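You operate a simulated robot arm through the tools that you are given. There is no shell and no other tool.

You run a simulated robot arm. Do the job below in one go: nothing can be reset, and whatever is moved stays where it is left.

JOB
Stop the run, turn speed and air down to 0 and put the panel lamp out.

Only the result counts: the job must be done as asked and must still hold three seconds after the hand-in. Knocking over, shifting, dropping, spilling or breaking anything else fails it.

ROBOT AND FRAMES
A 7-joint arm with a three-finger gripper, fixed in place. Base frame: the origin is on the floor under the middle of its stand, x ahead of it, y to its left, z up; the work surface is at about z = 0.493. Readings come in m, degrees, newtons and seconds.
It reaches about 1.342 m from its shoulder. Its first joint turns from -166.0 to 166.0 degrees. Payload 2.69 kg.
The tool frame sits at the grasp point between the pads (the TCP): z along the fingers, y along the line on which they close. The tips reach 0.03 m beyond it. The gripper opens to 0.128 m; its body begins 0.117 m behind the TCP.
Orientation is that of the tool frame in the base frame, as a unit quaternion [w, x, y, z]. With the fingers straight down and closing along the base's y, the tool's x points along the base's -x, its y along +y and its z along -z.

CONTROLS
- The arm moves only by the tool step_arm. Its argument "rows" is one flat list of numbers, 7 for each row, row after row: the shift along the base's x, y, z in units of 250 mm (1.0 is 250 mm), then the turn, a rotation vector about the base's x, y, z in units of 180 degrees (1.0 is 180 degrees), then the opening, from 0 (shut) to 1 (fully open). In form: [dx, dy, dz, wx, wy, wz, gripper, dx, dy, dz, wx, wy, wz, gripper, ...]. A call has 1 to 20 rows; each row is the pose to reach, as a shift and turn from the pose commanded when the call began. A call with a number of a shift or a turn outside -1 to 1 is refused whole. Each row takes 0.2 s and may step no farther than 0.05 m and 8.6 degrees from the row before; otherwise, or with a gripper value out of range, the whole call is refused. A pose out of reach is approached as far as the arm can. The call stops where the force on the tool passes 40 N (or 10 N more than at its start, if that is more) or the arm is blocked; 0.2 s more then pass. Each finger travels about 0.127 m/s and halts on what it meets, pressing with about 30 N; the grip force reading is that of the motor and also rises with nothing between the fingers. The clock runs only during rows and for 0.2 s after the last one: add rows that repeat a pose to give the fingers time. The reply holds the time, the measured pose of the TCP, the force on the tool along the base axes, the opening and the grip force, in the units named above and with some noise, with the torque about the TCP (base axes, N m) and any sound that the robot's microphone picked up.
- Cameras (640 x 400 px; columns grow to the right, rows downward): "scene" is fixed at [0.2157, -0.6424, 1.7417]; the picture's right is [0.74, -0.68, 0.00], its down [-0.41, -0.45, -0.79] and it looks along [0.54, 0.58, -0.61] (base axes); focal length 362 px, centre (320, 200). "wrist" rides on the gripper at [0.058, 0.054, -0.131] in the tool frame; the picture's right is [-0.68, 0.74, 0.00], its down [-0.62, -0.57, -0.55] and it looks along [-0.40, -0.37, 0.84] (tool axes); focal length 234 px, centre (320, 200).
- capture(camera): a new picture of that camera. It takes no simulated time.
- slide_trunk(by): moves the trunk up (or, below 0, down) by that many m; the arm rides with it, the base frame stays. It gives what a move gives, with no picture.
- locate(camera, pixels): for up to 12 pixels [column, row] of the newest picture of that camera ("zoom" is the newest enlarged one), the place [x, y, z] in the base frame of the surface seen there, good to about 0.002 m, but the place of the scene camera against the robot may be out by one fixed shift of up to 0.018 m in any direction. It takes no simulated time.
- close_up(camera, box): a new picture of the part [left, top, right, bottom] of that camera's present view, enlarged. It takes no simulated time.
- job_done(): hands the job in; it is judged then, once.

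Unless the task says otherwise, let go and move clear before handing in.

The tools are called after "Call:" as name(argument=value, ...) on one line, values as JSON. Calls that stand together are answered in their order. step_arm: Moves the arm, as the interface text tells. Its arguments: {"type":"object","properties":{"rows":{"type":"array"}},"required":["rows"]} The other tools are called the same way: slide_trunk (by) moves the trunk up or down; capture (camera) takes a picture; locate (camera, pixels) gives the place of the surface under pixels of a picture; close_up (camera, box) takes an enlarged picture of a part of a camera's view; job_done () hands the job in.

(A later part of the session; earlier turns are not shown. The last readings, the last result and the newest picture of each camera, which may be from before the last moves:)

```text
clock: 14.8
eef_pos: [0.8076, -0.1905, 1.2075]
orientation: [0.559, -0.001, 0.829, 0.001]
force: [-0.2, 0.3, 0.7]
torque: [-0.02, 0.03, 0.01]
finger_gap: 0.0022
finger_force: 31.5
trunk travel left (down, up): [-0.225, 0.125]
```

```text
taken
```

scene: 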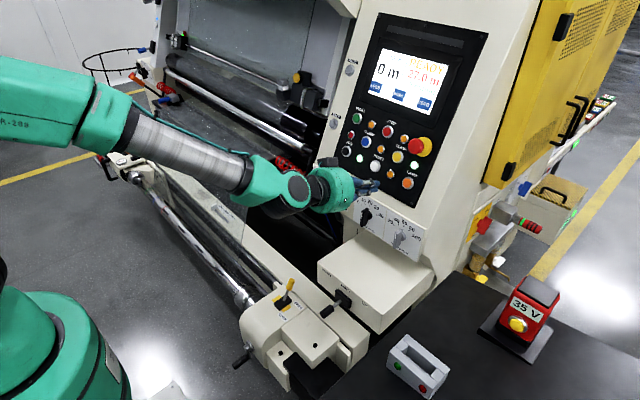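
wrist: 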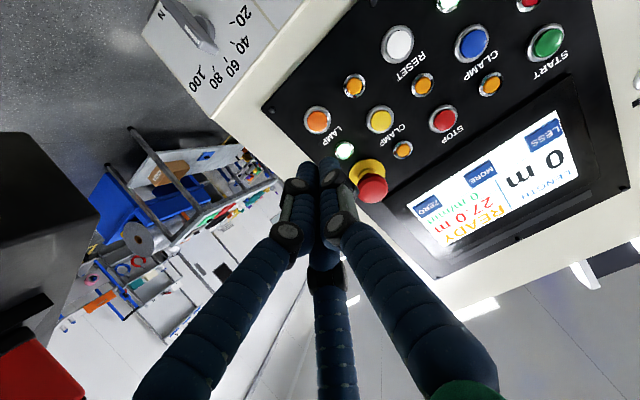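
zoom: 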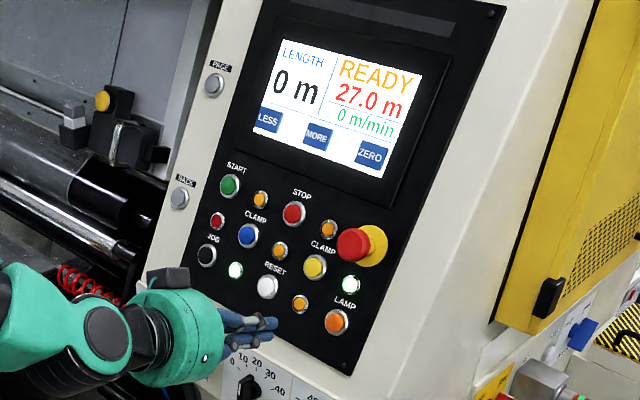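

The lamp is out, display shows READY at 0 m/min. Next I'll level the tool, open the fingers and go to a viewing point about 0.17 m in front of the SPEED knob (y -0.0895, z 0.983).

Call:
step_arm(rows=[-0.07, 0.05, -0.13, 0, -0.02, 0, 0.4, -0.14, 0.11, -0.28, 0, -0.04, 0, 0.8, -0.21, 0.18, -0.43, 0, -0.06, 0, 1, -0.25, 0.25, -0.58, 0, -0.08, 0, 1, -0.278, 0.33, -0.74, 0, -0.1, 0, 1, -0.278, 0.41, -0.901, 0, -0.122, 0, 1, -0.278, 0.41, -0.901, 0, -0.122, 0, 1])

Call:
capture(camera="scene")

Call:
capture(camera="wrist")

```text
clock: 16.4
eef_pos: [0.7518, -0.1082, 0.9905]
orientation: [0.704, 0.014, 0.709, 0.028]
force: [0.4, -0.3, -0.9]
torque: [0.03, -0.07, 0.03]
finger_gap: 0.1279
finger_force: 0.0
out of reach, approached as far as the arm can: row 5, 6, 7
trunk travel left (down, up): [-0.225, 0.125]
```

```text
taken
```

scene: 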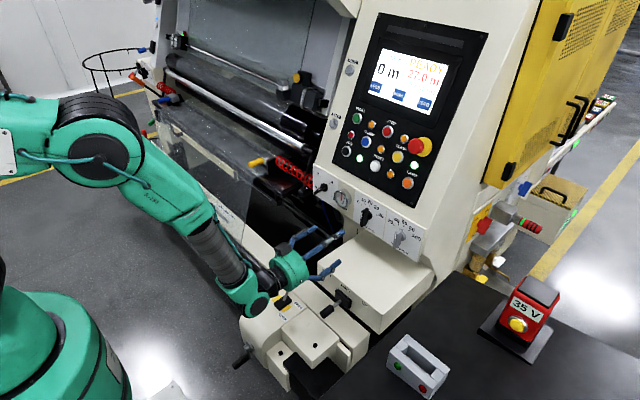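

```text
taken
```

wrist: 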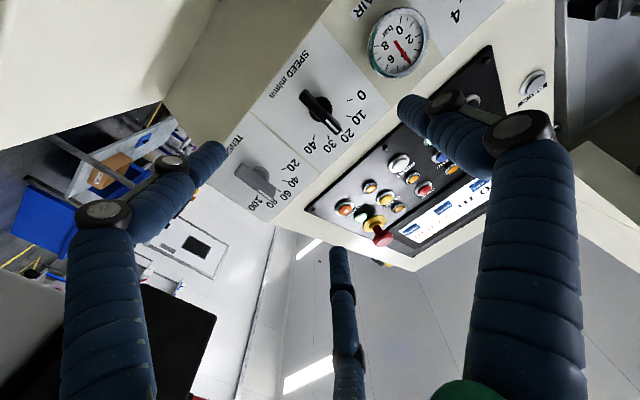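

The last rows were out of reach (wrist bend limit) so the pose is slightly off: (0.752, -0.108, 0.9905). I'll raise the hand 0.24 m, then lower the trunk to get a better arm posture.

Call:
step_arm(rows=[0, 0, 0.16, 0, 0, 0, 1, 0, 0, 0.32, 0, 0, 0, 1, 0, 0, 0.48, 0, 0, 0, 1, 0, 0, 0.64, 0, 0, 0, 1, 0, 0, 0.8, 0, 0, 0, 1, 0, 0, 0.96, 0, 0, 0, 1, 0, 0, 0.96, 0, 0, 0, 1])

```text
clock: 18.0
eef_pos: [0.7525, -0.1093, 1.2306]
orientation: [0.704, 0.013, 0.709, 0.028]
force: [-0.3, 1.1, 0.7]
torque: [-0.02, 0.01, -0.02]
finger_gap: 0.1277
finger_force: 0.1
trunk travel left (down, up): [-0.225, 0.125]
```

The hand is now at z=1.23. I'll check the scene before lowering the trunk.

Call:
capture(camera="scene")

Call:
locate(camera="scene", pixels=[[150, 100], [210, 165], [260, 185], [230, 210], [150, 160], [180, 230], [285, 285], [275, 160], [250, 200], [60, 130], [130, 150], [245, 300]])

```text
taken
```

scene: 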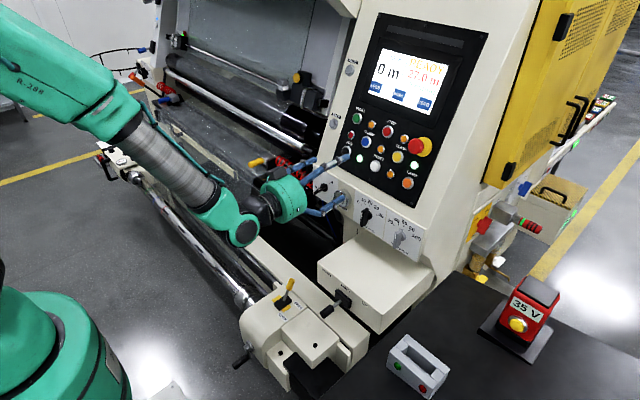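

```text
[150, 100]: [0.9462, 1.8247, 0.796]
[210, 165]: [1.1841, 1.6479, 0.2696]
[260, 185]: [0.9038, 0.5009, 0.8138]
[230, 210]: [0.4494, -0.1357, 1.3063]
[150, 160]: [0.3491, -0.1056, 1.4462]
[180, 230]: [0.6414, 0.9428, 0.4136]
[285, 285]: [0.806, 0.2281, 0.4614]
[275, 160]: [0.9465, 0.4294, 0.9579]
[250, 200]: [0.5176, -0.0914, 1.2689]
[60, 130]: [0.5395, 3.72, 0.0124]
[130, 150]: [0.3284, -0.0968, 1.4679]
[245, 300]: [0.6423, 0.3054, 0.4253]
```

The forearm (z about 1.27–1.47 at x 0.33–0.52) has nothing under it above z≈0.8, so lowering is safe. I'll lower the trunk by 0.2 m.

Call:
slide_trunk(by=-0.2)

Call:
capture(camera="scene")

Call:
capture(camera="wrist")

```text
clock: 20.2
eef_pos: [0.7542, -0.1085, 1.0289]
orientation: [0.704, 0.013, 0.709, 0.028]
force: [-1.1, 0.0, 0.6]
torque: [0.04, -0.06, 0.01]
finger_gap: 0.1279
finger_force: 0.0
trunk travel left (down, up): [-0.025, 0.325]
```

```text
taken
```

scene: 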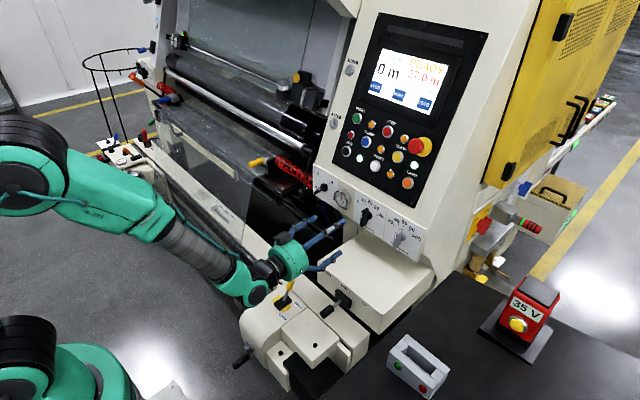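

```text
taken
```

wrist: 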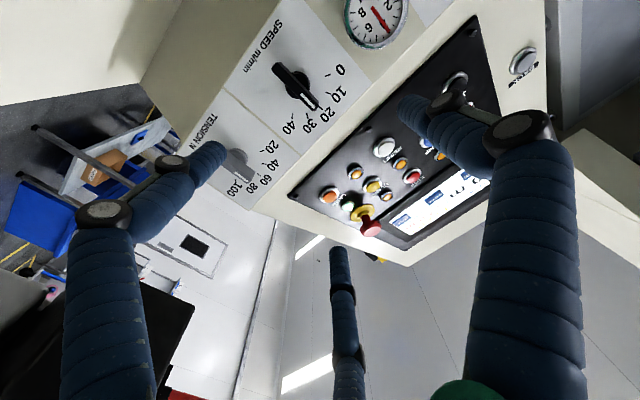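

The SPEED knob is at wrist (293,85), TENSION at (240,165). I'll take precise positions of ticks and bar from a close-up.

Call:
close_up(camera="wrist", box=[240, 20, 380, 150])

Call:
locate(camera="zoom", pixels=[[440, 160], [430, 230], [385, 295], [310, 335], [225, 345], [240, 235], [180, 180], [300, 295], [240, 200], [330, 300], [245, 235], [300, 255]])

```text
3.08 times, centred on (310, 85) of wrist
```

zoom: 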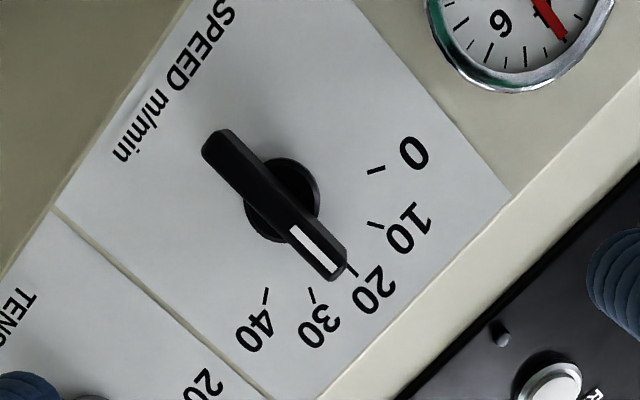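

```text
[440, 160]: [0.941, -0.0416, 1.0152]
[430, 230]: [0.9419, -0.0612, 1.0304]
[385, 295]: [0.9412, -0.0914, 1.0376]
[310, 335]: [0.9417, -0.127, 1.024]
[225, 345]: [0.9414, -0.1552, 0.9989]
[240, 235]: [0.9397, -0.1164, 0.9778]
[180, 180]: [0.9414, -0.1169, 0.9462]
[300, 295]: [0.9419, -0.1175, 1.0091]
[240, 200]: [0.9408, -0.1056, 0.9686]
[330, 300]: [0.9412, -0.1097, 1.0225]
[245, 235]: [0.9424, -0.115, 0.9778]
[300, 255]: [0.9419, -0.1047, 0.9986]
```

Now I can read exact pixels: ticks at (376,170), (375,225), (352,270), (313,295), (266,296); bar from (212,148) to (340,270).

Call:
locate(camera="zoom", pixels=[[376, 170], [375, 225], [353, 271], [313, 296], [266, 296], [315, 248], [215, 150], [275, 205], [222, 135], [338, 272], [285, 190], [310, 190]])

```text
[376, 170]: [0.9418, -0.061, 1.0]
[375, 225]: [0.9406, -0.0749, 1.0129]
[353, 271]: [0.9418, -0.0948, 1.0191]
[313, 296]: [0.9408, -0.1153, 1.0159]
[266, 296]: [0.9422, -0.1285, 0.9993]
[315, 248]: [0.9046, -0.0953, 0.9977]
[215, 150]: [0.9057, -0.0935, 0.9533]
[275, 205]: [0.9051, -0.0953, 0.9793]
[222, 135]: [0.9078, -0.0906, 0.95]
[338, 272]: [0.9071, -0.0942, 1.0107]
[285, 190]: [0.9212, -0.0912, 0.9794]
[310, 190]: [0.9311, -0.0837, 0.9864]
```

SPEED axis is at about (y -0.095, z 0.980), plate x 0.9415, bar front x 0.905. I'll square up the orientation and move to 0.085 m in front of the bar, on axis.

Call:
step_arm(rows=[0.066, 0.014, -0.049, -0.0046, -0.0005, -0.0017, 1, 0.132, 0.027, -0.098, -0.0092, -0.0011, -0.0034, 1, 0.198, 0.041, -0.147, -0.0139, -0.0016, -0.005, 1, 0.263, 0.054, -0.196, -0.0185, -0.0022, -0.0067, 1, 0.263, 0.054, -0.196, -0.0185, -0.0022, -0.0067, 1])

Call:
capture(camera="wrist")

Call:
capture(camera="scene")

```text
clock: 21.4
eef_pos: [0.817, -0.107, 0.9811]
orientation: [0.706, -0.005, 0.708, 0.005]
force: [0.0, 0.0, 0.9]
torque: [0.0, -0.03, 0.0]
finger_gap: 0.1277
finger_force: 0.0
out of reach, approached as far as the arm can: row 4, 5
trunk travel left (down, up): [-0.025, 0.325]
```

```text
taken
```

wrist: 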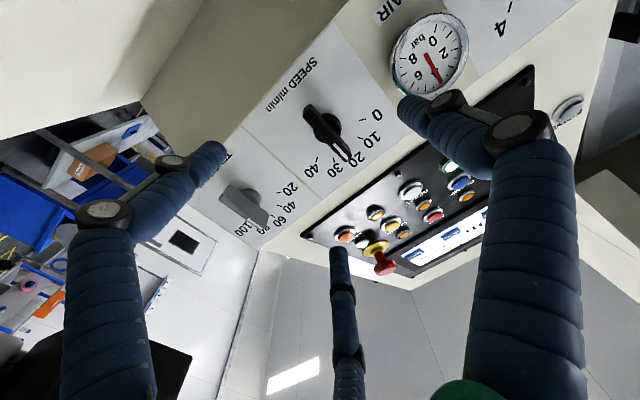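

```text
taken
```

scene: 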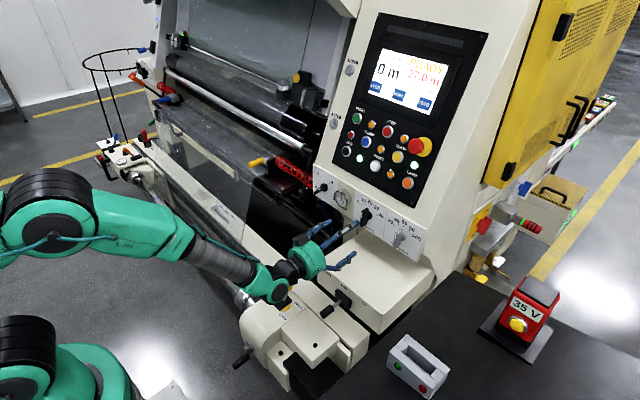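

The pose stopped at y=-0.107 with a "reach" limit, likely a joint limit of the present posture. I'll ask again for the small y shift with tiny yaw fix to see whether it moves.

Call:
step_arm(rows=[0, 0.024, 0, 0, 0, -0.002, 1, 0, 0.048, 0, 0, 0, -0.0045, 1, 0, 0.048, 0, 0, 0, -0.0045, 1])

```text
clock: 22.2
eef_pos: [0.8168, -0.1054, 0.9812]
orientation: [0.706, -0.004, 0.708, 0.005]
force: [0.3, -0.1, -0.6]
torque: [-0.01, 0.0, 0.01]
finger_gap: 0.1281
finger_force: 0.2
out of reach, approached as far as the arm can: row 1, 2, 3
trunk travel left (down, up): [-0.025, 0.325]
```

Still stuck, so some joint is at its stop. I'll test rolling the hand about its axis by -32° in place (safe, tips ~0.07 m from knobs) to see if that frees it.

Call:
step_arm(rows=[0, 0.01, 0, -0.045, 0, -0.001, 1, 0, 0.02, 0, -0.09, 0, -0.002, 1, 0, 0.03, 0, -0.135, 0, -0.003, 1, 0, 0.042, 0, -0.18, 0, -0.0045, 1, 0, 0.042, 0, -0.18, 0, -0.0045, 1])

```text
clock: 23.4
eef_pos: [0.8174, -0.1172, 0.9856]
orientation: [0.706, -0.013, 0.708, -0.013]
force: [-0.4, 0.1, 0.7]
torque: [0.0, 0.01, -0.02]
finger_gap: 0.128
finger_force: 0.0
out of reach, approached as far as the arm can: row 1, 2, 3, 4, 5
trunk travel left (down, up): [-0.025, 0.325]
```

Negative roll is blocked, so the last wrist joint is at its end there; positive roll should be free. I'll roll the hand +90° about x while moving to (0.80, -0.095, 0.980).

Call:
step_arm(rows=[-0.006, 0.007, -0.002, 0.0426, 0, 0, 1, -0.012, 0.015, -0.004, 0.0853, 0, 0, 1, -0.018, 0.022, -0.006, 0.1279, 0, 0, 1, -0.024, 0.03, -0.008, 0.1706, 0, 0, 1, -0.03, 0.037, -0.01, 0.2132, 0, 0, 1, -0.036, 0.045, -0.012, 0.2558, 0, 0, 1, -0.042, 0.052, -0.014, 0.2985, 0, 0, 1, -0.048, 0.06, -0.016, 0.3411, 0, 0, 1, -0.054, 0.067, -0.018, 0.3838, 0, 0, 1, -0.06, 0.075, -0.02, 0.4264, 0, 0, 1, -0.066, 0.082, -0.021, 0.469, 0, 0, 1, -0.07, 0.089, -0.022, 0.5117, 0, 0, 1, -0.07, 0.089, -0.022, 0.5117, 0, 0, 1])

Call:
capture(camera="scene")

```text
clock: 26.2
eef_pos: [0.7875, -0.104, 0.9768]
orientation: [0.495, 0.498, 0.503, 0.504]
force: [1.4, -0.4, 0.1]
torque: [-0.03, -0.04, 0.03]
finger_gap: 0.128
finger_force: 0.1
out of reach, approached as far as the arm can: row 7, 8, 9, 10, 11, 12, 13
trunk travel left (down, up): [-0.025, 0.325]
```

```text
taken
```

scene: 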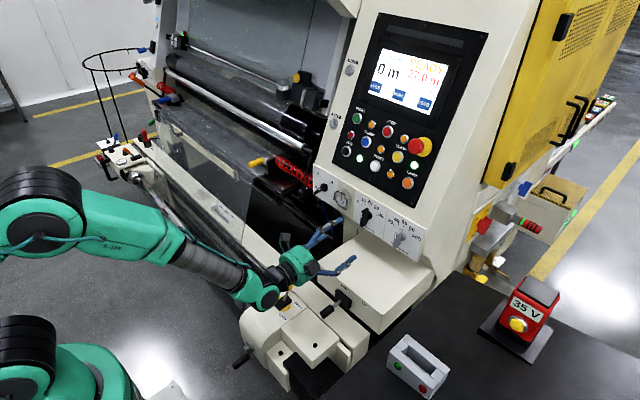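

Roll +91° was reached but x and y fell short by ~1 cm, so another joint limits the level posture. Let me look closely at the arm's shape.

Call:
close_up(camera="scene", box=[0, 140, 360, 400])

Call:
close_up(camera="scene", box=[150, 200, 360, 330])

Call:
locate(camera="scene", pixels=[[40, 185], [35, 235], [100, 225], [160, 245], [210, 265], [240, 285], [266, 298], [295, 265], [30, 330], [20, 370], [80, 350], [60, 215]])

```text
1.54 times, centred on (180, 270) of scene
```

zoom: 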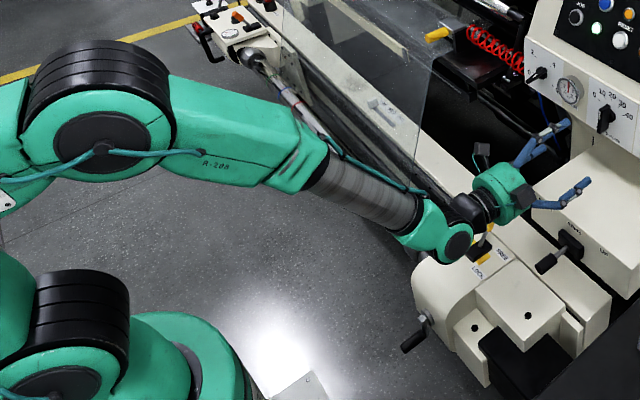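

```text
3.05 times, centred on (255, 265) of scene
```

zoom: 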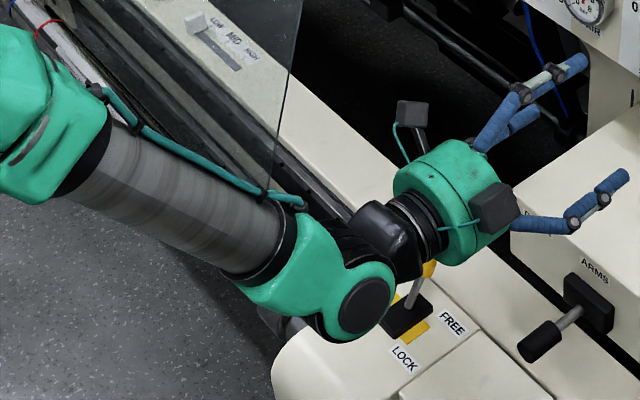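

```text
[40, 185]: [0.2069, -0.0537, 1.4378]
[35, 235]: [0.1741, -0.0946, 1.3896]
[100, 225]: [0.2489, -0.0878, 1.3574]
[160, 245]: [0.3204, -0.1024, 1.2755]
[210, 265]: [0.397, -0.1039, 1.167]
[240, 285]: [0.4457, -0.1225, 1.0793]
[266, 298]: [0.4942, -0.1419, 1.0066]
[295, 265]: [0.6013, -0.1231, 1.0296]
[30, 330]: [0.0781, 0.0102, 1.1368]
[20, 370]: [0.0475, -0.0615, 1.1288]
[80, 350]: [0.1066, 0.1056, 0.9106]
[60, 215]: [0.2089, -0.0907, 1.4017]
```

The forearm slopes down steeply (about 55°) while the hand is level, so the wrist bend is likely at its stop; going further forward should flatten the forearm. I'll try x=0.85 at y=-0.095.

Call:
step_arm(rows=[0.08, 0.012, 0.004, 0, 0, 0, 1, 0.16, 0.024, 0.008, 0, 0, 0, 1, 0.25, 0.036, 0.012, 0, 0, 0, 1, 0.25, 0.036, 0.012, 0, 0, 0, 1])

Call:
capture(camera="wrist")

```text
clock: 27.2
eef_pos: [0.8193, -0.1053, 0.9858]
orientation: [0.496, 0.497, 0.503, 0.503]
force: [-0.7, 0.0, -0.1]
torque: [0.01, -0.06, 0.02]
finger_gap: 0.1281
finger_force: 0.0
out of reach, approached as far as the arm can: row 1, 2, 3, 4
trunk travel left (down, up): [-0.025, 0.325]
```

```text
taken
```

wrist: 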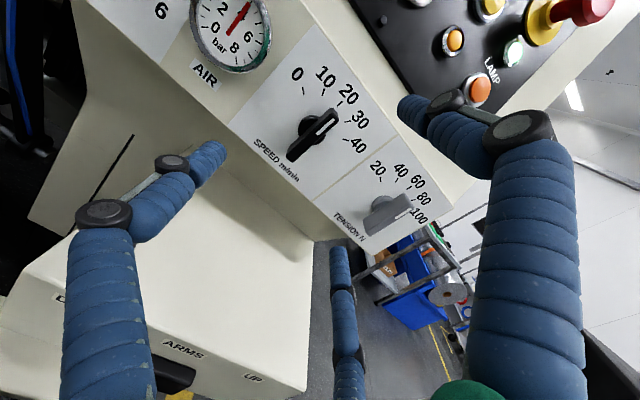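

It crept forward to x=0.819 but is still limited. I'll test pitching the hand down by ~9° to confirm that the wrist's upward bend is the limit.

Call:
step_arm(rows=[0, 0.012, 0, 0, 0.025, 0, 1, 0, 0.024, 0, 0, 0.05, 0, 1, 0, 0.041, -0.02, 0, 0.05, 0, 1, 0, 0.041, -0.02, 0, 0.05, 0, 1])

```text
clock: 28.2
eef_pos: [0.8173, -0.096, 0.9805]
orientation: [0.458, 0.537, 0.538, 0.46]
force: [0.2, -0.2, 0.0]
torque: [0.01, 0.02, -0.01]
finger_gap: 0.1281
finger_force: 0.0
trunk travel left (down, up): [-0.025, 0.325]
```

With 9° of pitch the pose is reached exactly, so the wrist's upward bend is the limit. Lowering the trunk its last 0.025 m and working further forward will flatten the forearm.

Call:
slide_trunk(by=-0.025)

```text
clock: 28.9
eef_pos: [0.8182, -0.0952, 0.9557]
orientation: [0.458, 0.537, 0.538, 0.46]
force: [0.7, 0.5, 0.6]
torque: [0.02, 0.02, 0.0]
finger_gap: 0.1277
finger_force: 0.1
trunk travel left (down, up): [0.0, 0.35]
```

Trunk is fully down. Now I'll raise to z=0.98 and roll another +90° about the tool axis so the tool x points up (camera above), at a safe distance from the knobs.

Call:
step_arm(rows=[0, 0, 0.02, 0.0412, 0, -0.0065, 1, 0, 0, 0.04, 0.0823, 0, -0.013, 1, 0, 0, 0.06, 0.1235, 0, -0.0195, 1, 0, 0, 0.08, 0.1647, 0, -0.026, 1, 0, 0, 0.098, 0.2058, 0, -0.0325, 1, 0, 0, 0.098, 0.247, 0, -0.039, 1, 0, 0, 0.098, 0.2882, 0, -0.0455, 1, 0, 0, 0.098, 0.3293, 0, -0.052, 1, 0, 0, 0.098, 0.3705, 0, -0.0585, 1, 0, 0, 0.098, 0.4117, 0, -0.065, 1, 0, 0, 0.098, 0.4528, 0, -0.0715, 1, 0, 0, 0.098, 0.494, 0, -0.078, 1, 0, 0, 0.098, 0.494, 0, -0.078, 1])

Call:
capture(camera="wrist")

Call:
capture(camera="scene")

```text
clock: 31.7
eef_pos: [0.8177, -0.096, 0.9798]
orientation: [-0.001, 0.759, -0.001, 0.651]
force: [0.7, -0.7, 0.5]
torque: [0.03, -0.01, -0.02]
finger_gap: 0.1281
finger_force: 0.0
trunk travel left (down, up): [0.0, 0.35]
```

```text
taken
```

wrist: 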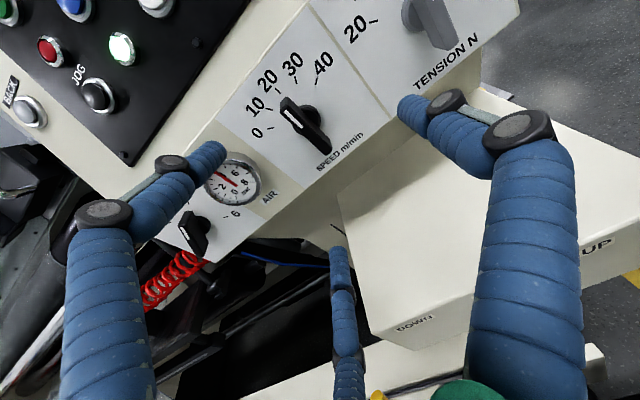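

```text
taken
```

scene: 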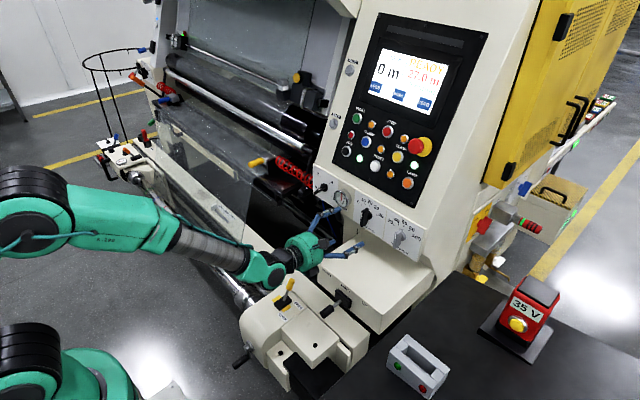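

Roll 180° reached, and the camera now sees the SPEED knob at (308,120) from above. I'll measure it again from here.

Call:
close_up(camera="wrist", box=[230, 50, 390, 180])

Call:
close_up(camera="wrist", box=[150, 150, 270, 260])

```text
3.08 times, centred on (310, 115) of wrist
```

zoom: 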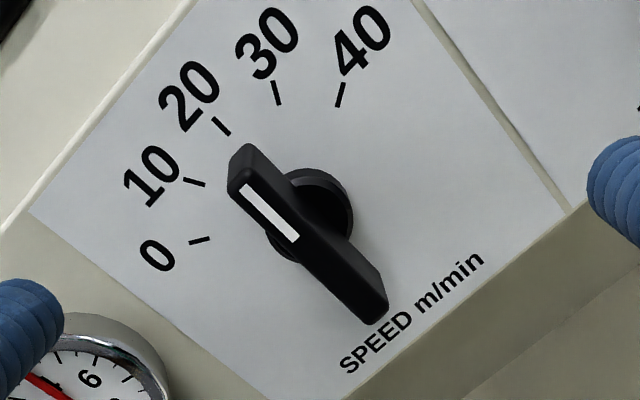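

```text
3.64 times, centred on (210, 205) of wrist
```

zoom: 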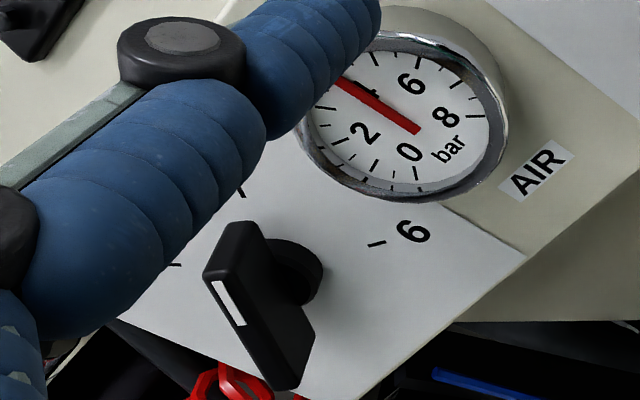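

Call:
close_up(camera="wrist", box=[230, 50, 390, 180])

Call:
locate(camera="zoom", pixels=[[200, 240], [194, 182], [221, 127], [276, 92], [340, 95], [268, 210], [300, 235], [370, 318], [238, 180], [245, 150], [375, 270], [320, 175]])

```text
3.08 times, centred on (310, 115) of wrist
```

zoom: 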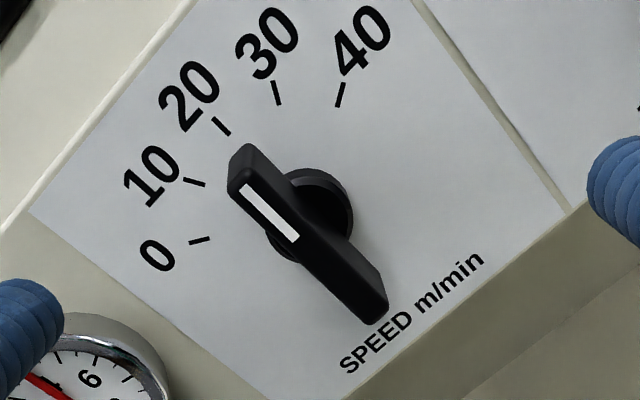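

```text
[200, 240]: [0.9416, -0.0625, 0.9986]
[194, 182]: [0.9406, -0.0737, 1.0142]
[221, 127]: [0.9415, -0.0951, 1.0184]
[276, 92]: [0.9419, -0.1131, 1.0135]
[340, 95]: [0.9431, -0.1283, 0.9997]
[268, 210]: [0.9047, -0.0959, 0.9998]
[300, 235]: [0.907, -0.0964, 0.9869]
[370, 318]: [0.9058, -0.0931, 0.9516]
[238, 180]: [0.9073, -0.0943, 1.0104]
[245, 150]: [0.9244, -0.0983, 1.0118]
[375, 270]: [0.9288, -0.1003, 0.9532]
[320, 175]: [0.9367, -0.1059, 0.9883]
```

Axis confirmed at y=-0.095, z=0.980 with the bar vertical (z 0.949–1.013). I'll advance to x=0.86 while levelling the hand and narrowing the fingers to ~0.08 m.

Call:
step_arm(rows=[0.06, 0, 0, 0, -0.012, 0, 0.8, 0.12, 0.002, 0, 0, -0.024, 0, 0.65, 0.17, 0.004, 0, 0, -0.036, 0, 0.65, 0.17, 0.004, 0, 0, -0.049, 0, 0.65, 0.17, 0.004, 0, 0, -0.049, 0, 0.65])

Call:
capture(camera="wrist")

Call:
close_up(camera="scene", box=[260, 170, 440, 300])

```text
clock: 32.9
eef_pos: [0.8588, -0.1058, 0.9806]
orientation: [-0.006, 0.708, 0.005, 0.707]
force: [-0.1, -0.5, 0.4]
torque: [-0.02, -0.03, 0.05]
finger_gap: 0.0832
finger_force: 0.0
out of reach, approached as far as the arm can: row 3, 4, 5
trunk travel left (down, up): [0.0, 0.35]
```

```text
taken
```

wrist: 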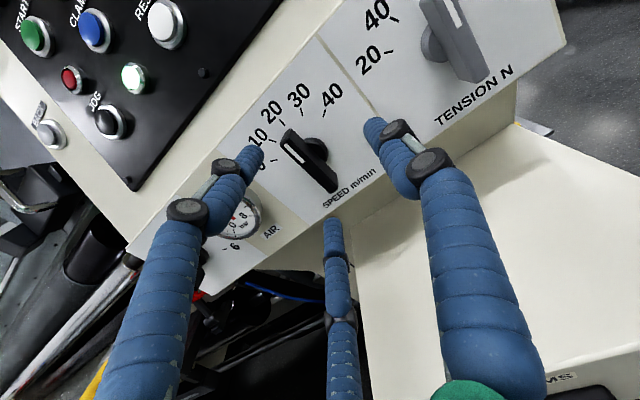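

```text
3.08 times, centred on (350, 235) of scene
```

zoom: 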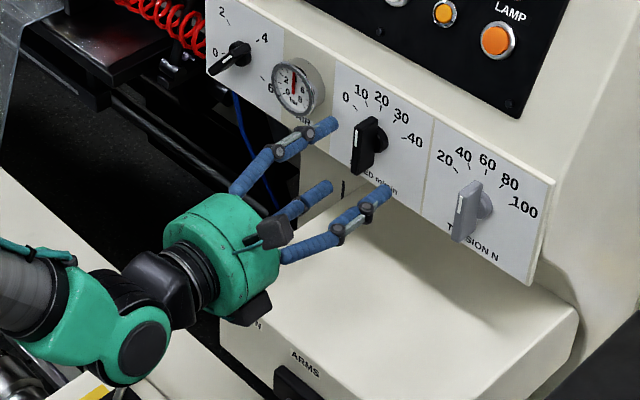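

Levelled fully, y drifts to -0.106 (limit again), so I'll accept a small pitch: add 4.5° and restore y=-0.095 at x=0.86.

Call:
step_arm(rows=[0, 0.02, 0, 0, 0.0125, 0, 0.65, 0.005, 0.043, 0, 0, 0.025, 0, 0.65, 0.005, 0.043, 0, 0, 0.025, 0, 0.65])

```text
clock: 33.7
eef_pos: [0.861, -0.0972, 0.9828]
orientation: [-0.005, 0.734, 0.003, 0.679]
force: [0.1, 0.9, 0.5]
torque: [0.01, 0.01, 0.02]
finger_gap: 0.083
finger_force: 0.1
trunk travel left (down, up): [0.0, 0.35]
```

Pose reached with 4.5° pitch. I'll advance to x≈0.898 so the fingers straddle the bar (tips ~12 mm off the plate), correcting a small yaw.

Call:
step_arm(rows=[0.05, 0, -0.002, 0, 0, -0.0012, 0.65, 0.1, 0, -0.003, 0, 0, -0.0024, 0.65, 0.148, 0, -0.004, 0, 0, -0.0036, 0.65, 0.148, 0, -0.004, 0, 0, -0.0036, 0.65])

Call:
capture(camera="wrist")

Call:
close_up(camera="wrist", box=[240, 90, 400, 250])

Call:
close_up(camera="scene", box=[300, 170, 440, 280])

```text
clock: 34.7
eef_pos: [0.8679, -0.1048, 0.9857]
orientation: [-0.002, 0.735, 0.001, 0.678]
force: [-0.1, 0.6, 0.3]
torque: [0.02, -0.03, 0.02]
finger_gap: 0.083
finger_force: 0.1
out of reach, approached as far as the arm can: row 1, 2, 3, 4
trunk travel left (down, up): [0.0, 0.35]
```

```text
taken
```

wrist: 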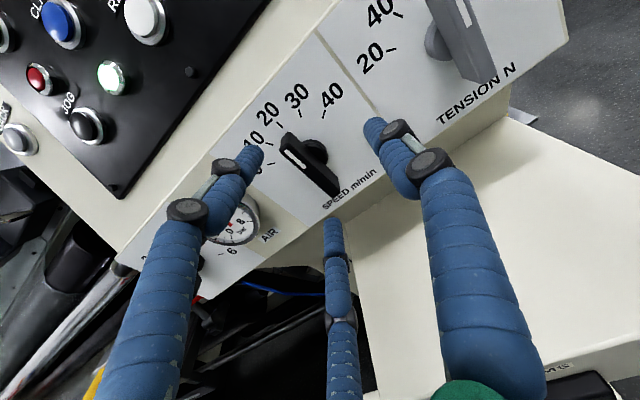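

```text
2.50 times, centred on (320, 170) of wrist
```

zoom: 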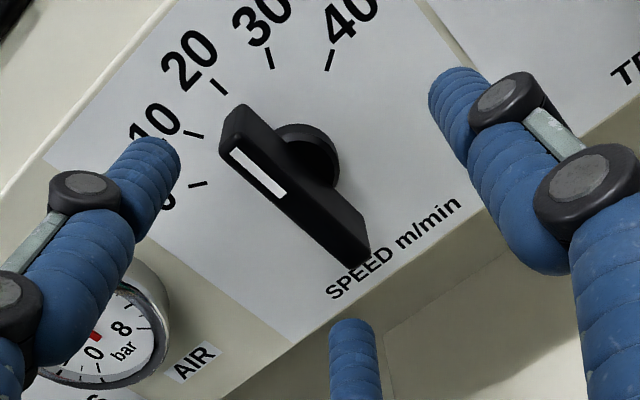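

```text
3.64 times, centred on (370, 225) of scene
```

zoom: 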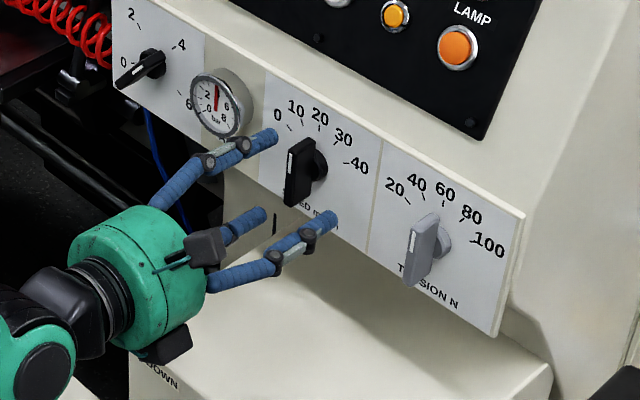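

Forward motion is limited too (stopped at x=0.868), so I need to understand which joint is at its stop. Let me measure the arm's line now.

Call:
capture(camera="scene")

Call:
close_up(camera="scene", box=[0, 130, 360, 390])

Call:
close_up(camera="scene", box=[150, 190, 350, 320])

```text
taken
```

scene: 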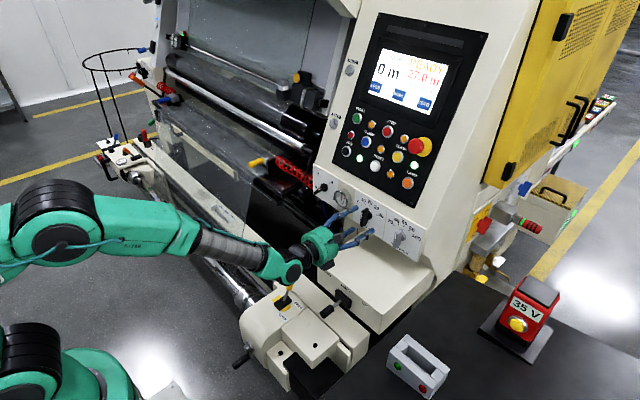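

```text
1.54 times, centred on (180, 260) of scene
```

zoom: 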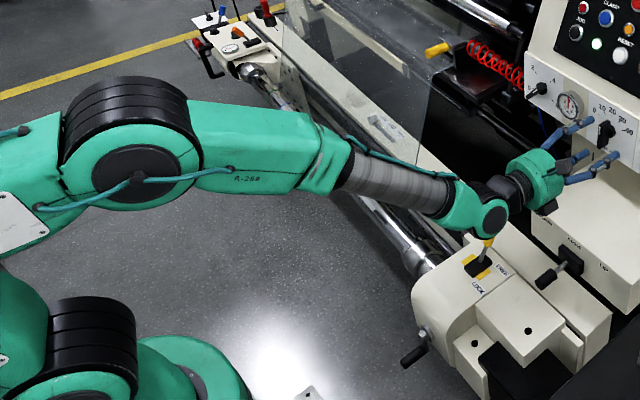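

```text
3.08 times, centred on (250, 255) of scene
```

zoom: 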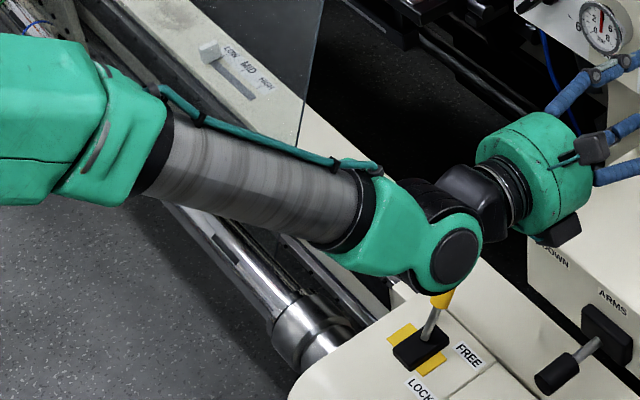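

Call:
locate(camera="scene", pixels=[[62, 240], [10, 260], [110, 245], [160, 235], [205, 245], [245, 258], [290, 272], [325, 247], [30, 380], [30, 335], [90, 360], [10, 225]])

```text
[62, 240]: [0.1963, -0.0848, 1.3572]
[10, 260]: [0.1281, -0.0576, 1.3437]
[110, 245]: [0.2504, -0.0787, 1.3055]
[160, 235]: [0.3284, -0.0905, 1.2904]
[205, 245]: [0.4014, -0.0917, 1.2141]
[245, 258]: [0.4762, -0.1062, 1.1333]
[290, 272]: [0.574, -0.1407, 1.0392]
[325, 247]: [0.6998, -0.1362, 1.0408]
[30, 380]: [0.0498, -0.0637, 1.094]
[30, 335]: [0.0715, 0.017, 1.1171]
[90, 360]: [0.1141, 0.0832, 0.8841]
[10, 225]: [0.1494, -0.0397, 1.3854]
```

The evidence fits a forearm-roll joint stop: it limits how little the hand may be yawed relative to the arm's plane, and slight yaw-left and pitch-down relieve it. I'll use ~2.5° yaw and ~6° pitch, and come back on axis at x=0.868.

Call:
step_arm(rows=[0, 0.01, -0.006, 0, 0.004, 0.007, 0.65, 0, 0.022, -0.012, 0, 0.0083, 0.014, 0.65, 0, 0.035, -0.018, 0, 0.0083, 0.014, 0.65, 0, 0.035, -0.018, 0, 0.0083, 0.014, 0.65])

```text
clock: 35.7
eef_pos: [0.8702, -0.0967, 0.981]
orientation: [-0.012, 0.743, 0.012, 0.669]
force: [-0.3, -0.2, -0.2]
torque: [0.02, 0.01, 0.01]
finger_gap: 0.0832
finger_force: 0.0
trunk travel left (down, up): [0.0, 0.35]
```

Reached cleanly, which confirms it. I'll check the fingers' alignment with the bar before advancing.

Call:
close_up(camera="wrist", box=[230, 80, 420, 240])

Call:
locate(camera="zoom", pixels=[[80, 215], [110, 195], [470, 125], [500, 150], [330, 370], [270, 195], [330, 290], [240, 160], [350, 330], [190, 105]])

```text
2.50 times, centred on (325, 160) of wrist
```

zoom: 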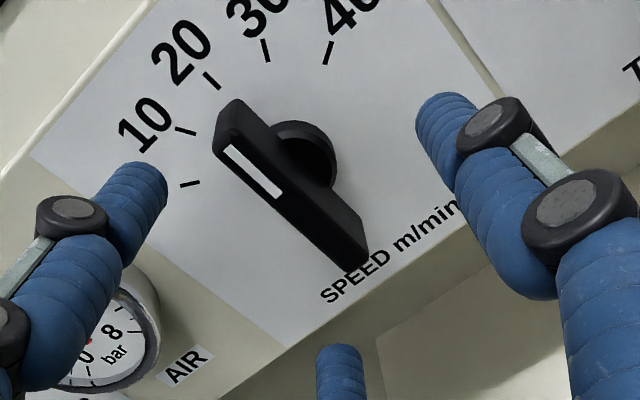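

```text
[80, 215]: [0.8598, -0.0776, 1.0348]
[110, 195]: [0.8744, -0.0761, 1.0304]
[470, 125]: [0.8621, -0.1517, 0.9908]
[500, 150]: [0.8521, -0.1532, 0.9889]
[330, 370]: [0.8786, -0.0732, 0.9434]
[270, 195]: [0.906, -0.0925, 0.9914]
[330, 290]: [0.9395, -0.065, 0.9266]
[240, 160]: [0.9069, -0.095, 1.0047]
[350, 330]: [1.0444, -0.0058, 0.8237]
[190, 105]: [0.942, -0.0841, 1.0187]
```

Fingers straddle the bar well: two on the left (top and bottom), one on the right. I'll advance to x=0.898.

Call:
step_arm(rows=[0.04, 0.001, 0, 0, 0, 0, 0.65, 0.08, 0.002, 0, 0, 0, 0, 0.65, 0.115, 0.003, 0, 0, 0, 0, 0.65, 0.115, 0.003, 0, 0, 0, 0, 0.65])

Call:
close_up(camera="wrist", box=[230, 80, 420, 240])

Call:
close_up(camera="scene", box=[300, 170, 440, 280])

```text
clock: 36.7
eef_pos: [0.8982, -0.0935, 0.9829]
orientation: [-0.012, 0.743, 0.012, 0.669]
force: [-0.8, 0.0, -0.5]
torque: [-0.01, 0.03, 0.0]
finger_gap: 0.0831
finger_force: 0.1
trunk travel left (down, up): [0.0, 0.35]
```

```text
2.50 times, centred on (325, 160) of wrist
```

zoom: 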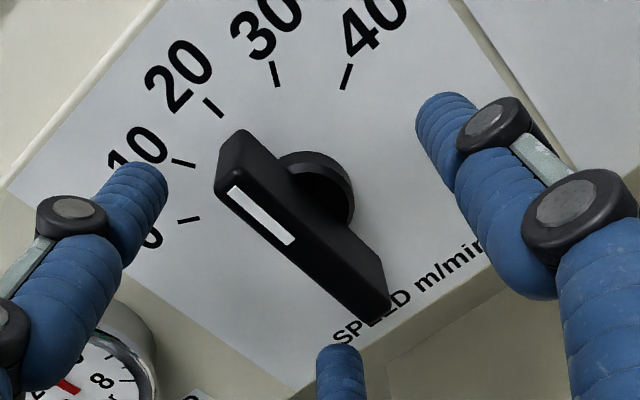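

```text
3.64 times, centred on (370, 225) of scene
```

zoom: 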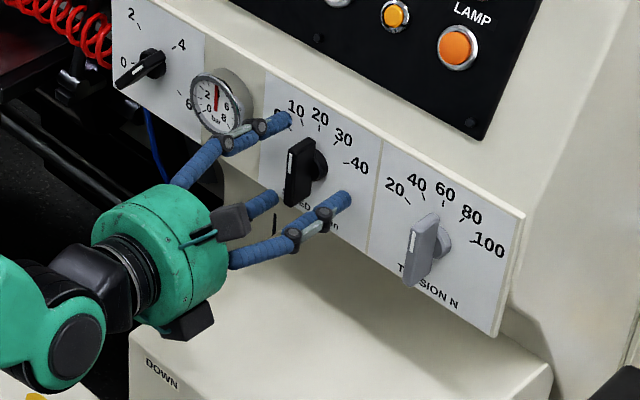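

TCP is at (0.898, -0.0935, 0.983), fingers around the bar with clearance. I'll close the grip.

Call:
step_arm(rows=[0, -0.003, -0.004, 0, 0, 0, 0.4, 0, -0.003, -0.004, 0, 0, 0, 0.15, 0, -0.003, -0.004, 0, 0, 0, 0.05, 0, -0.003, -0.004, 0, 0, 0, 0])

Call:
close_up(camera="wrist", box=[230, 80, 420, 240])

Call:
close_up(camera="scene", box=[300, 170, 440, 280])

```text
clock: 37.7
eef_pos: [0.898, -0.0915, 0.9809]
orientation: [-0.012, 0.742, 0.013, 0.67]
force: [2.9, 40.2, 1.2]
torque: [-0.05, -0.08, -0.26]
finger_gap: 0.0199
finger_force: 44.7
trunk travel left (down, up): [0.0, 0.35]
```

```text
2.50 times, centred on (325, 160) of wrist
```

zoom: 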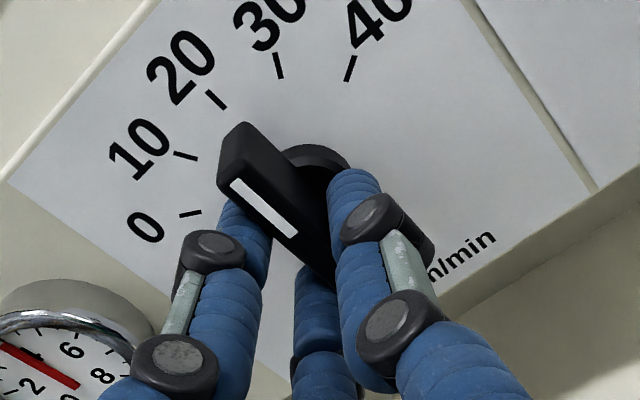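

```text
3.64 times, centred on (370, 225) of scene
```

zoom: 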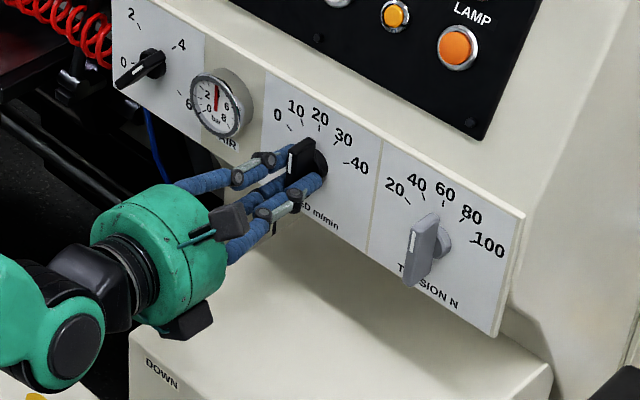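

The grip is closed (gap 0.0199 m) but the arm is pushed 40 N in +y because the bar sits off-centre in the three-finger grasp. I'll shift the hand +4 mm in y to relieve it.

Call:
step_arm(rows=[0, 0.008, 0, 0, 0, 0, 0, 0, 0.014, 0, 0, 0, 0, 0, 0, 0.014, 0, 0, 0, 0, 0])

```text
clock: 38.5
eef_pos: [0.8982, -0.0928, 0.9797]
orientation: [-0.011, 0.742, 0.011, 0.67]
force: [-7.6, 28.3, 1.7]
torque: [0.0, 0.02, -0.6]
finger_gap: 0.0199
finger_force: 44.8
trunk travel left (down, up): [0.0, 0.35]
```

Force fell to 28 N. I'll shift a bit more in +y.

Call:
step_arm(rows=[0, 0.01, 0, 0, 0, 0, 0, 0, 0.018, 0, 0, 0, 0, 0, 0, 0.018, 0, 0, 0, 0, 0])

Call:
close_up(camera="wrist", box=[230, 80, 420, 240])

```text
clock: 39.3
eef_pos: [0.8987, -0.0909, 0.9805]
orientation: [-0.011, 0.743, 0.009, 0.669]
force: [-16.7, -22.9, -0.8]
torque: [0.05, 0.43, -1.61]
finger_gap: 0.0196
finger_force: 44.2
trunk travel left (down, up): [0.0, 0.35]
```

```text
2.50 times, centred on (325, 160) of wrist
```

zoom: 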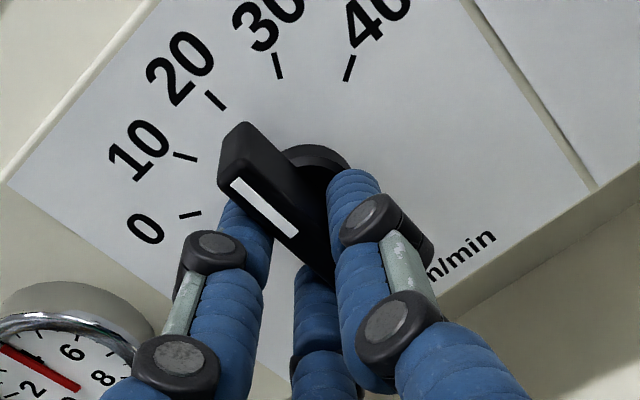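

Now the force is -23 N in y, so neutral is ~2 mm back. I'll go to neutral first.

Call:
step_arm(rows=[-0.004, -0.004, 0, 0, 0, 0, 0, -0.004, -0.008, 0, 0, 0, 0, 0, -0.004, -0.008, 0, 0, 0, 0, 0])

```text
clock: 40.1
eef_pos: [0.899, -0.091, 0.9807]
orientation: [-0.013, 0.742, 0.012, 0.67]
force: [6.7, -28.4, -4.2]
torque: [0.04, 0.55, -1.66]
finger_gap: 0.0198
finger_force: 44.6
trunk travel left (down, up): [0.0, 0.35]
```

Call:
step_arm(rows=[-0.002, -0.006, 0, 0, 0, 0, 0, -0.002, -0.01, 0, 0, 0, 0, 0, -0.002, -0.01, 0, 0, 0, 0, 0])

```text
clock: 40.9
eef_pos: [0.8984, -0.0913, 0.9807]
orientation: [-0.012, 0.743, 0.013, 0.669]
force: [21.2, -0.1, -2.3]
torque: [0.04, -0.7, -1.21]
finger_gap: 0.0196
finger_force: 44.2
trunk travel left (down, up): [0.0, 0.35]
```

Lateral force is now ~0; the 21 N in x comes from pulling back 1.5 mm, which I'll undo while turning. I'll roll the hand -30° about its axis (counter-clockwise seen from the front).

Call:
step_arm(rows=[0.004, 0, 0, 0, 0, 0, 0, 0.006, -0.0001, -0.0015, -0.0331, -0.0011, 0.0035, 0, 0.006, -0.0003, -0.0029, -0.0663, -0.0022, 0.007, 0, 0.006, -0.0007, -0.0043, -0.0994, -0.0033, 0.0105, 0, 0.006, -0.0012, -0.0057, -0.1325, -0.0044, 0.0139, 0, 0.006, -0.0019, -0.007, -0.1657, -0.0055, 0.0174, 0])

Call:
close_up(camera="wrist", box=[230, 80, 420, 240])

Call:
close_up(camera="scene", box=[300, 170, 440, 280])

```text
clock: 42.3
eef_pos: [0.8984, -0.093, 0.9784]
orientation: [0.162, 0.715, 0.204, 0.649]
force: [-3.8, -4.7, 2.2]
torque: [-0.02, 0.49, -1.84]
finger_gap: 0.0214
finger_force: 45.3
trunk travel left (down, up): [0.0, 0.35]
```

```text
2.50 times, centred on (325, 160) of wrist
```

zoom: 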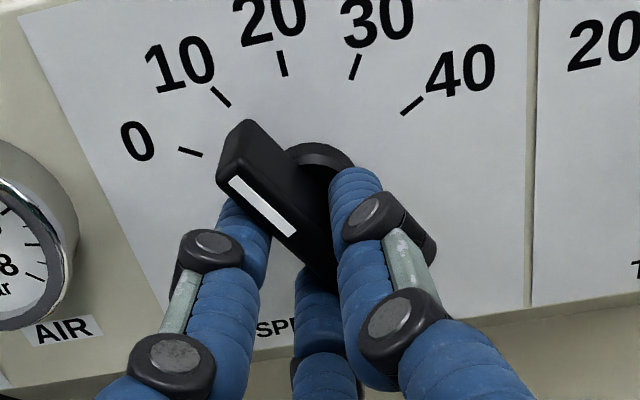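

```text
3.64 times, centred on (370, 225) of scene
```

zoom: 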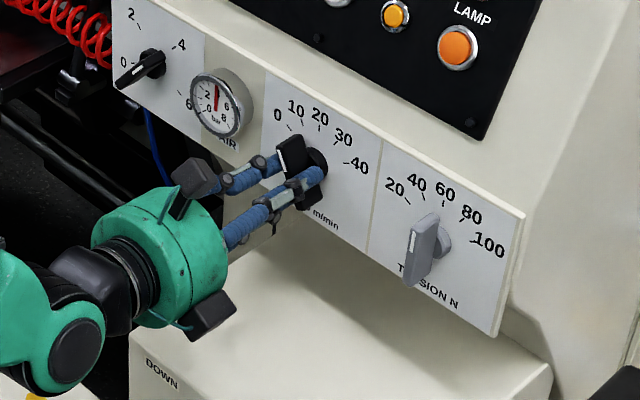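

The knob turned with the hand and now points at 10. I'll turn another -30° to 0.

Call:
step_arm(rows=[0, -0.0008, -0.0012, -0.0331, -0.0011, 0.0035, 0, 0, -0.0017, -0.0024, -0.0663, -0.0022, 0.007, 0, 0, -0.0028, -0.0034, -0.0994, -0.0033, 0.0105, 0, 0, -0.0039, -0.0043, -0.1325, -0.0044, 0.0139, 0, 0, -0.0051, -0.0051, -0.1657, -0.0055, 0.0174, 0, 0, -0.0051, -0.0051, -0.1657, -0.0055, 0.0174, 0])

Call:
close_up(camera="wrist", box=[230, 80, 420, 240])

Call:
close_up(camera="scene", box=[345, 190, 395, 230])

```text
clock: 43.7
eef_pos: [0.8983, -0.0958, 0.9788]
orientation: [0.325, 0.638, 0.381, 0.585]
force: [-12.8, -28.7, -2.6]
torque: [0.1, -0.87, -1.41]
finger_gap: 0.0221
finger_force: 44.4
trunk travel left (down, up): [0.0, 0.35]
```

```text
2.50 times, centred on (325, 160) of wrist
```

zoom: 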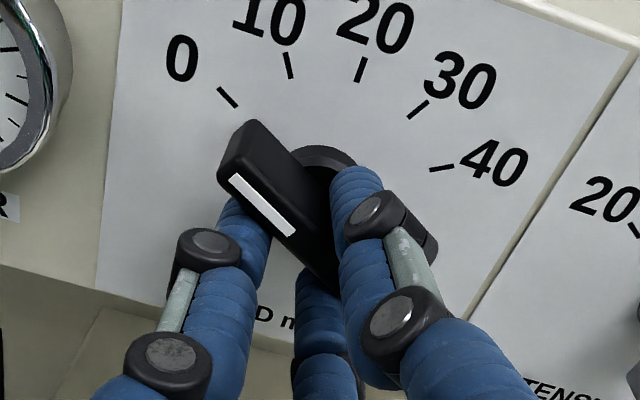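

```text
10.00 times, centred on (370, 210) of scene
```

zoom: 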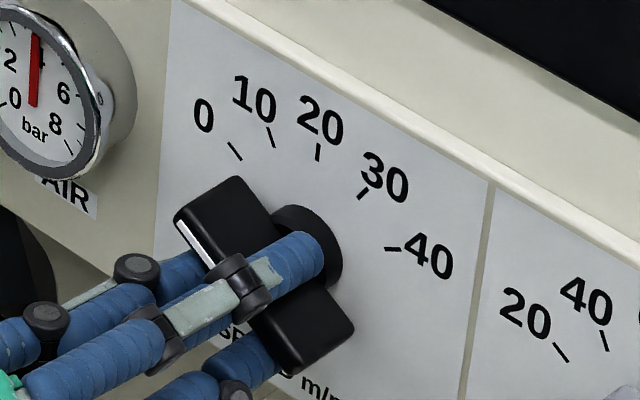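

The bar now points at the 0 tick (wrist zoom tick at (228,97)). I'll open the fingers to release and measure the bar's angle.

Call:
step_arm(rows=[0, -0.004, 0, 0, 0, 0, 0.2, 0, -0.004, 0, 0, 0, 0, 0.5, 0, -0.004, 0, 0, 0, 0, 0.65, 0, -0.004, 0, 0, 0, 0, 0.65])

Call:
close_up(camera="wrist", box=[230, 80, 420, 240])

```text
clock: 44.7
eef_pos: [0.8986, -0.0952, 0.9776]
orientation: [0.324, 0.638, 0.382, 0.585]
force: [-0.1, -0.6, 0.9]
torque: [0.04, -0.03, 0.03]
finger_gap: 0.0831
finger_force: 0.1
trunk travel left (down, up): [0.0, 0.35]
```

```text
2.50 times, centred on (325, 160) of wrist
```

zoom: 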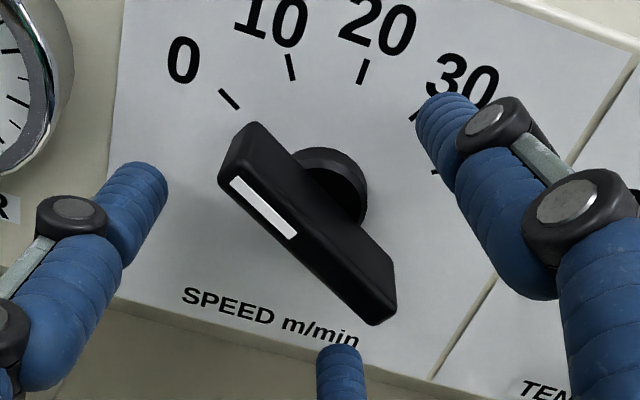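

Call:
locate(camera="zoom", pixels=[[233, 180], [292, 234], [335, 283], [370, 318], [229, 99], [291, 67], [363, 71], [262, 208], [340, 270], [245, 180], [305, 238], [223, 172]])

```text
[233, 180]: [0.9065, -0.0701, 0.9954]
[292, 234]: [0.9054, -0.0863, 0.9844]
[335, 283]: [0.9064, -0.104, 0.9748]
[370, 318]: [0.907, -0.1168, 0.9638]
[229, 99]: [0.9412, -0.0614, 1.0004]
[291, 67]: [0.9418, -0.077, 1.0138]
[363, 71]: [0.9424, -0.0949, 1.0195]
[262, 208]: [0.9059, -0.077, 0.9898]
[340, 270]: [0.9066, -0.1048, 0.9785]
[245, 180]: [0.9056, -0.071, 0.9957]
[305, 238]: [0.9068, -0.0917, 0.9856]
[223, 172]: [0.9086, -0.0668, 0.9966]
```

The bar measures about 56–57° versus the 0 tick's 59–60°, so it may be slightly short. I'll measure more finely.

Call:
close_up(camera="wrist", box=[275, 110, 365, 215])

```text
3.81 times, centred on (320, 162) of wrist
```

zoom: 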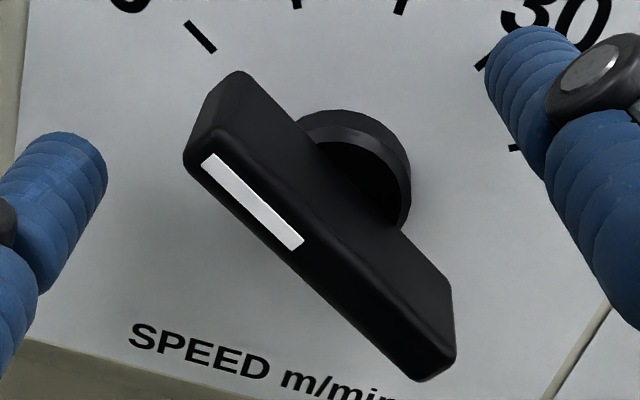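

Call:
locate(camera="zoom", pixels=[[203, 160], [213, 155], [295, 248], [302, 242], [190, 165], [405, 372], [215, 130], [440, 335], [235, 75], [445, 280], [200, 37], [420, 375]])

```text
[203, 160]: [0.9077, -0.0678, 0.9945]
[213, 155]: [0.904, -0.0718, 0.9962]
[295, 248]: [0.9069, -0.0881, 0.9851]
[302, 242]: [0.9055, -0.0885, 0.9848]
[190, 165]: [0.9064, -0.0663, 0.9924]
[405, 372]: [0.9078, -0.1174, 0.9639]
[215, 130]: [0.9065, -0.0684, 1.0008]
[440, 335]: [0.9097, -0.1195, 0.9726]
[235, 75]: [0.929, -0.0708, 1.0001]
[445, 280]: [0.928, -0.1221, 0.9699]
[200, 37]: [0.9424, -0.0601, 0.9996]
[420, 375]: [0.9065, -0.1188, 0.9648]
```

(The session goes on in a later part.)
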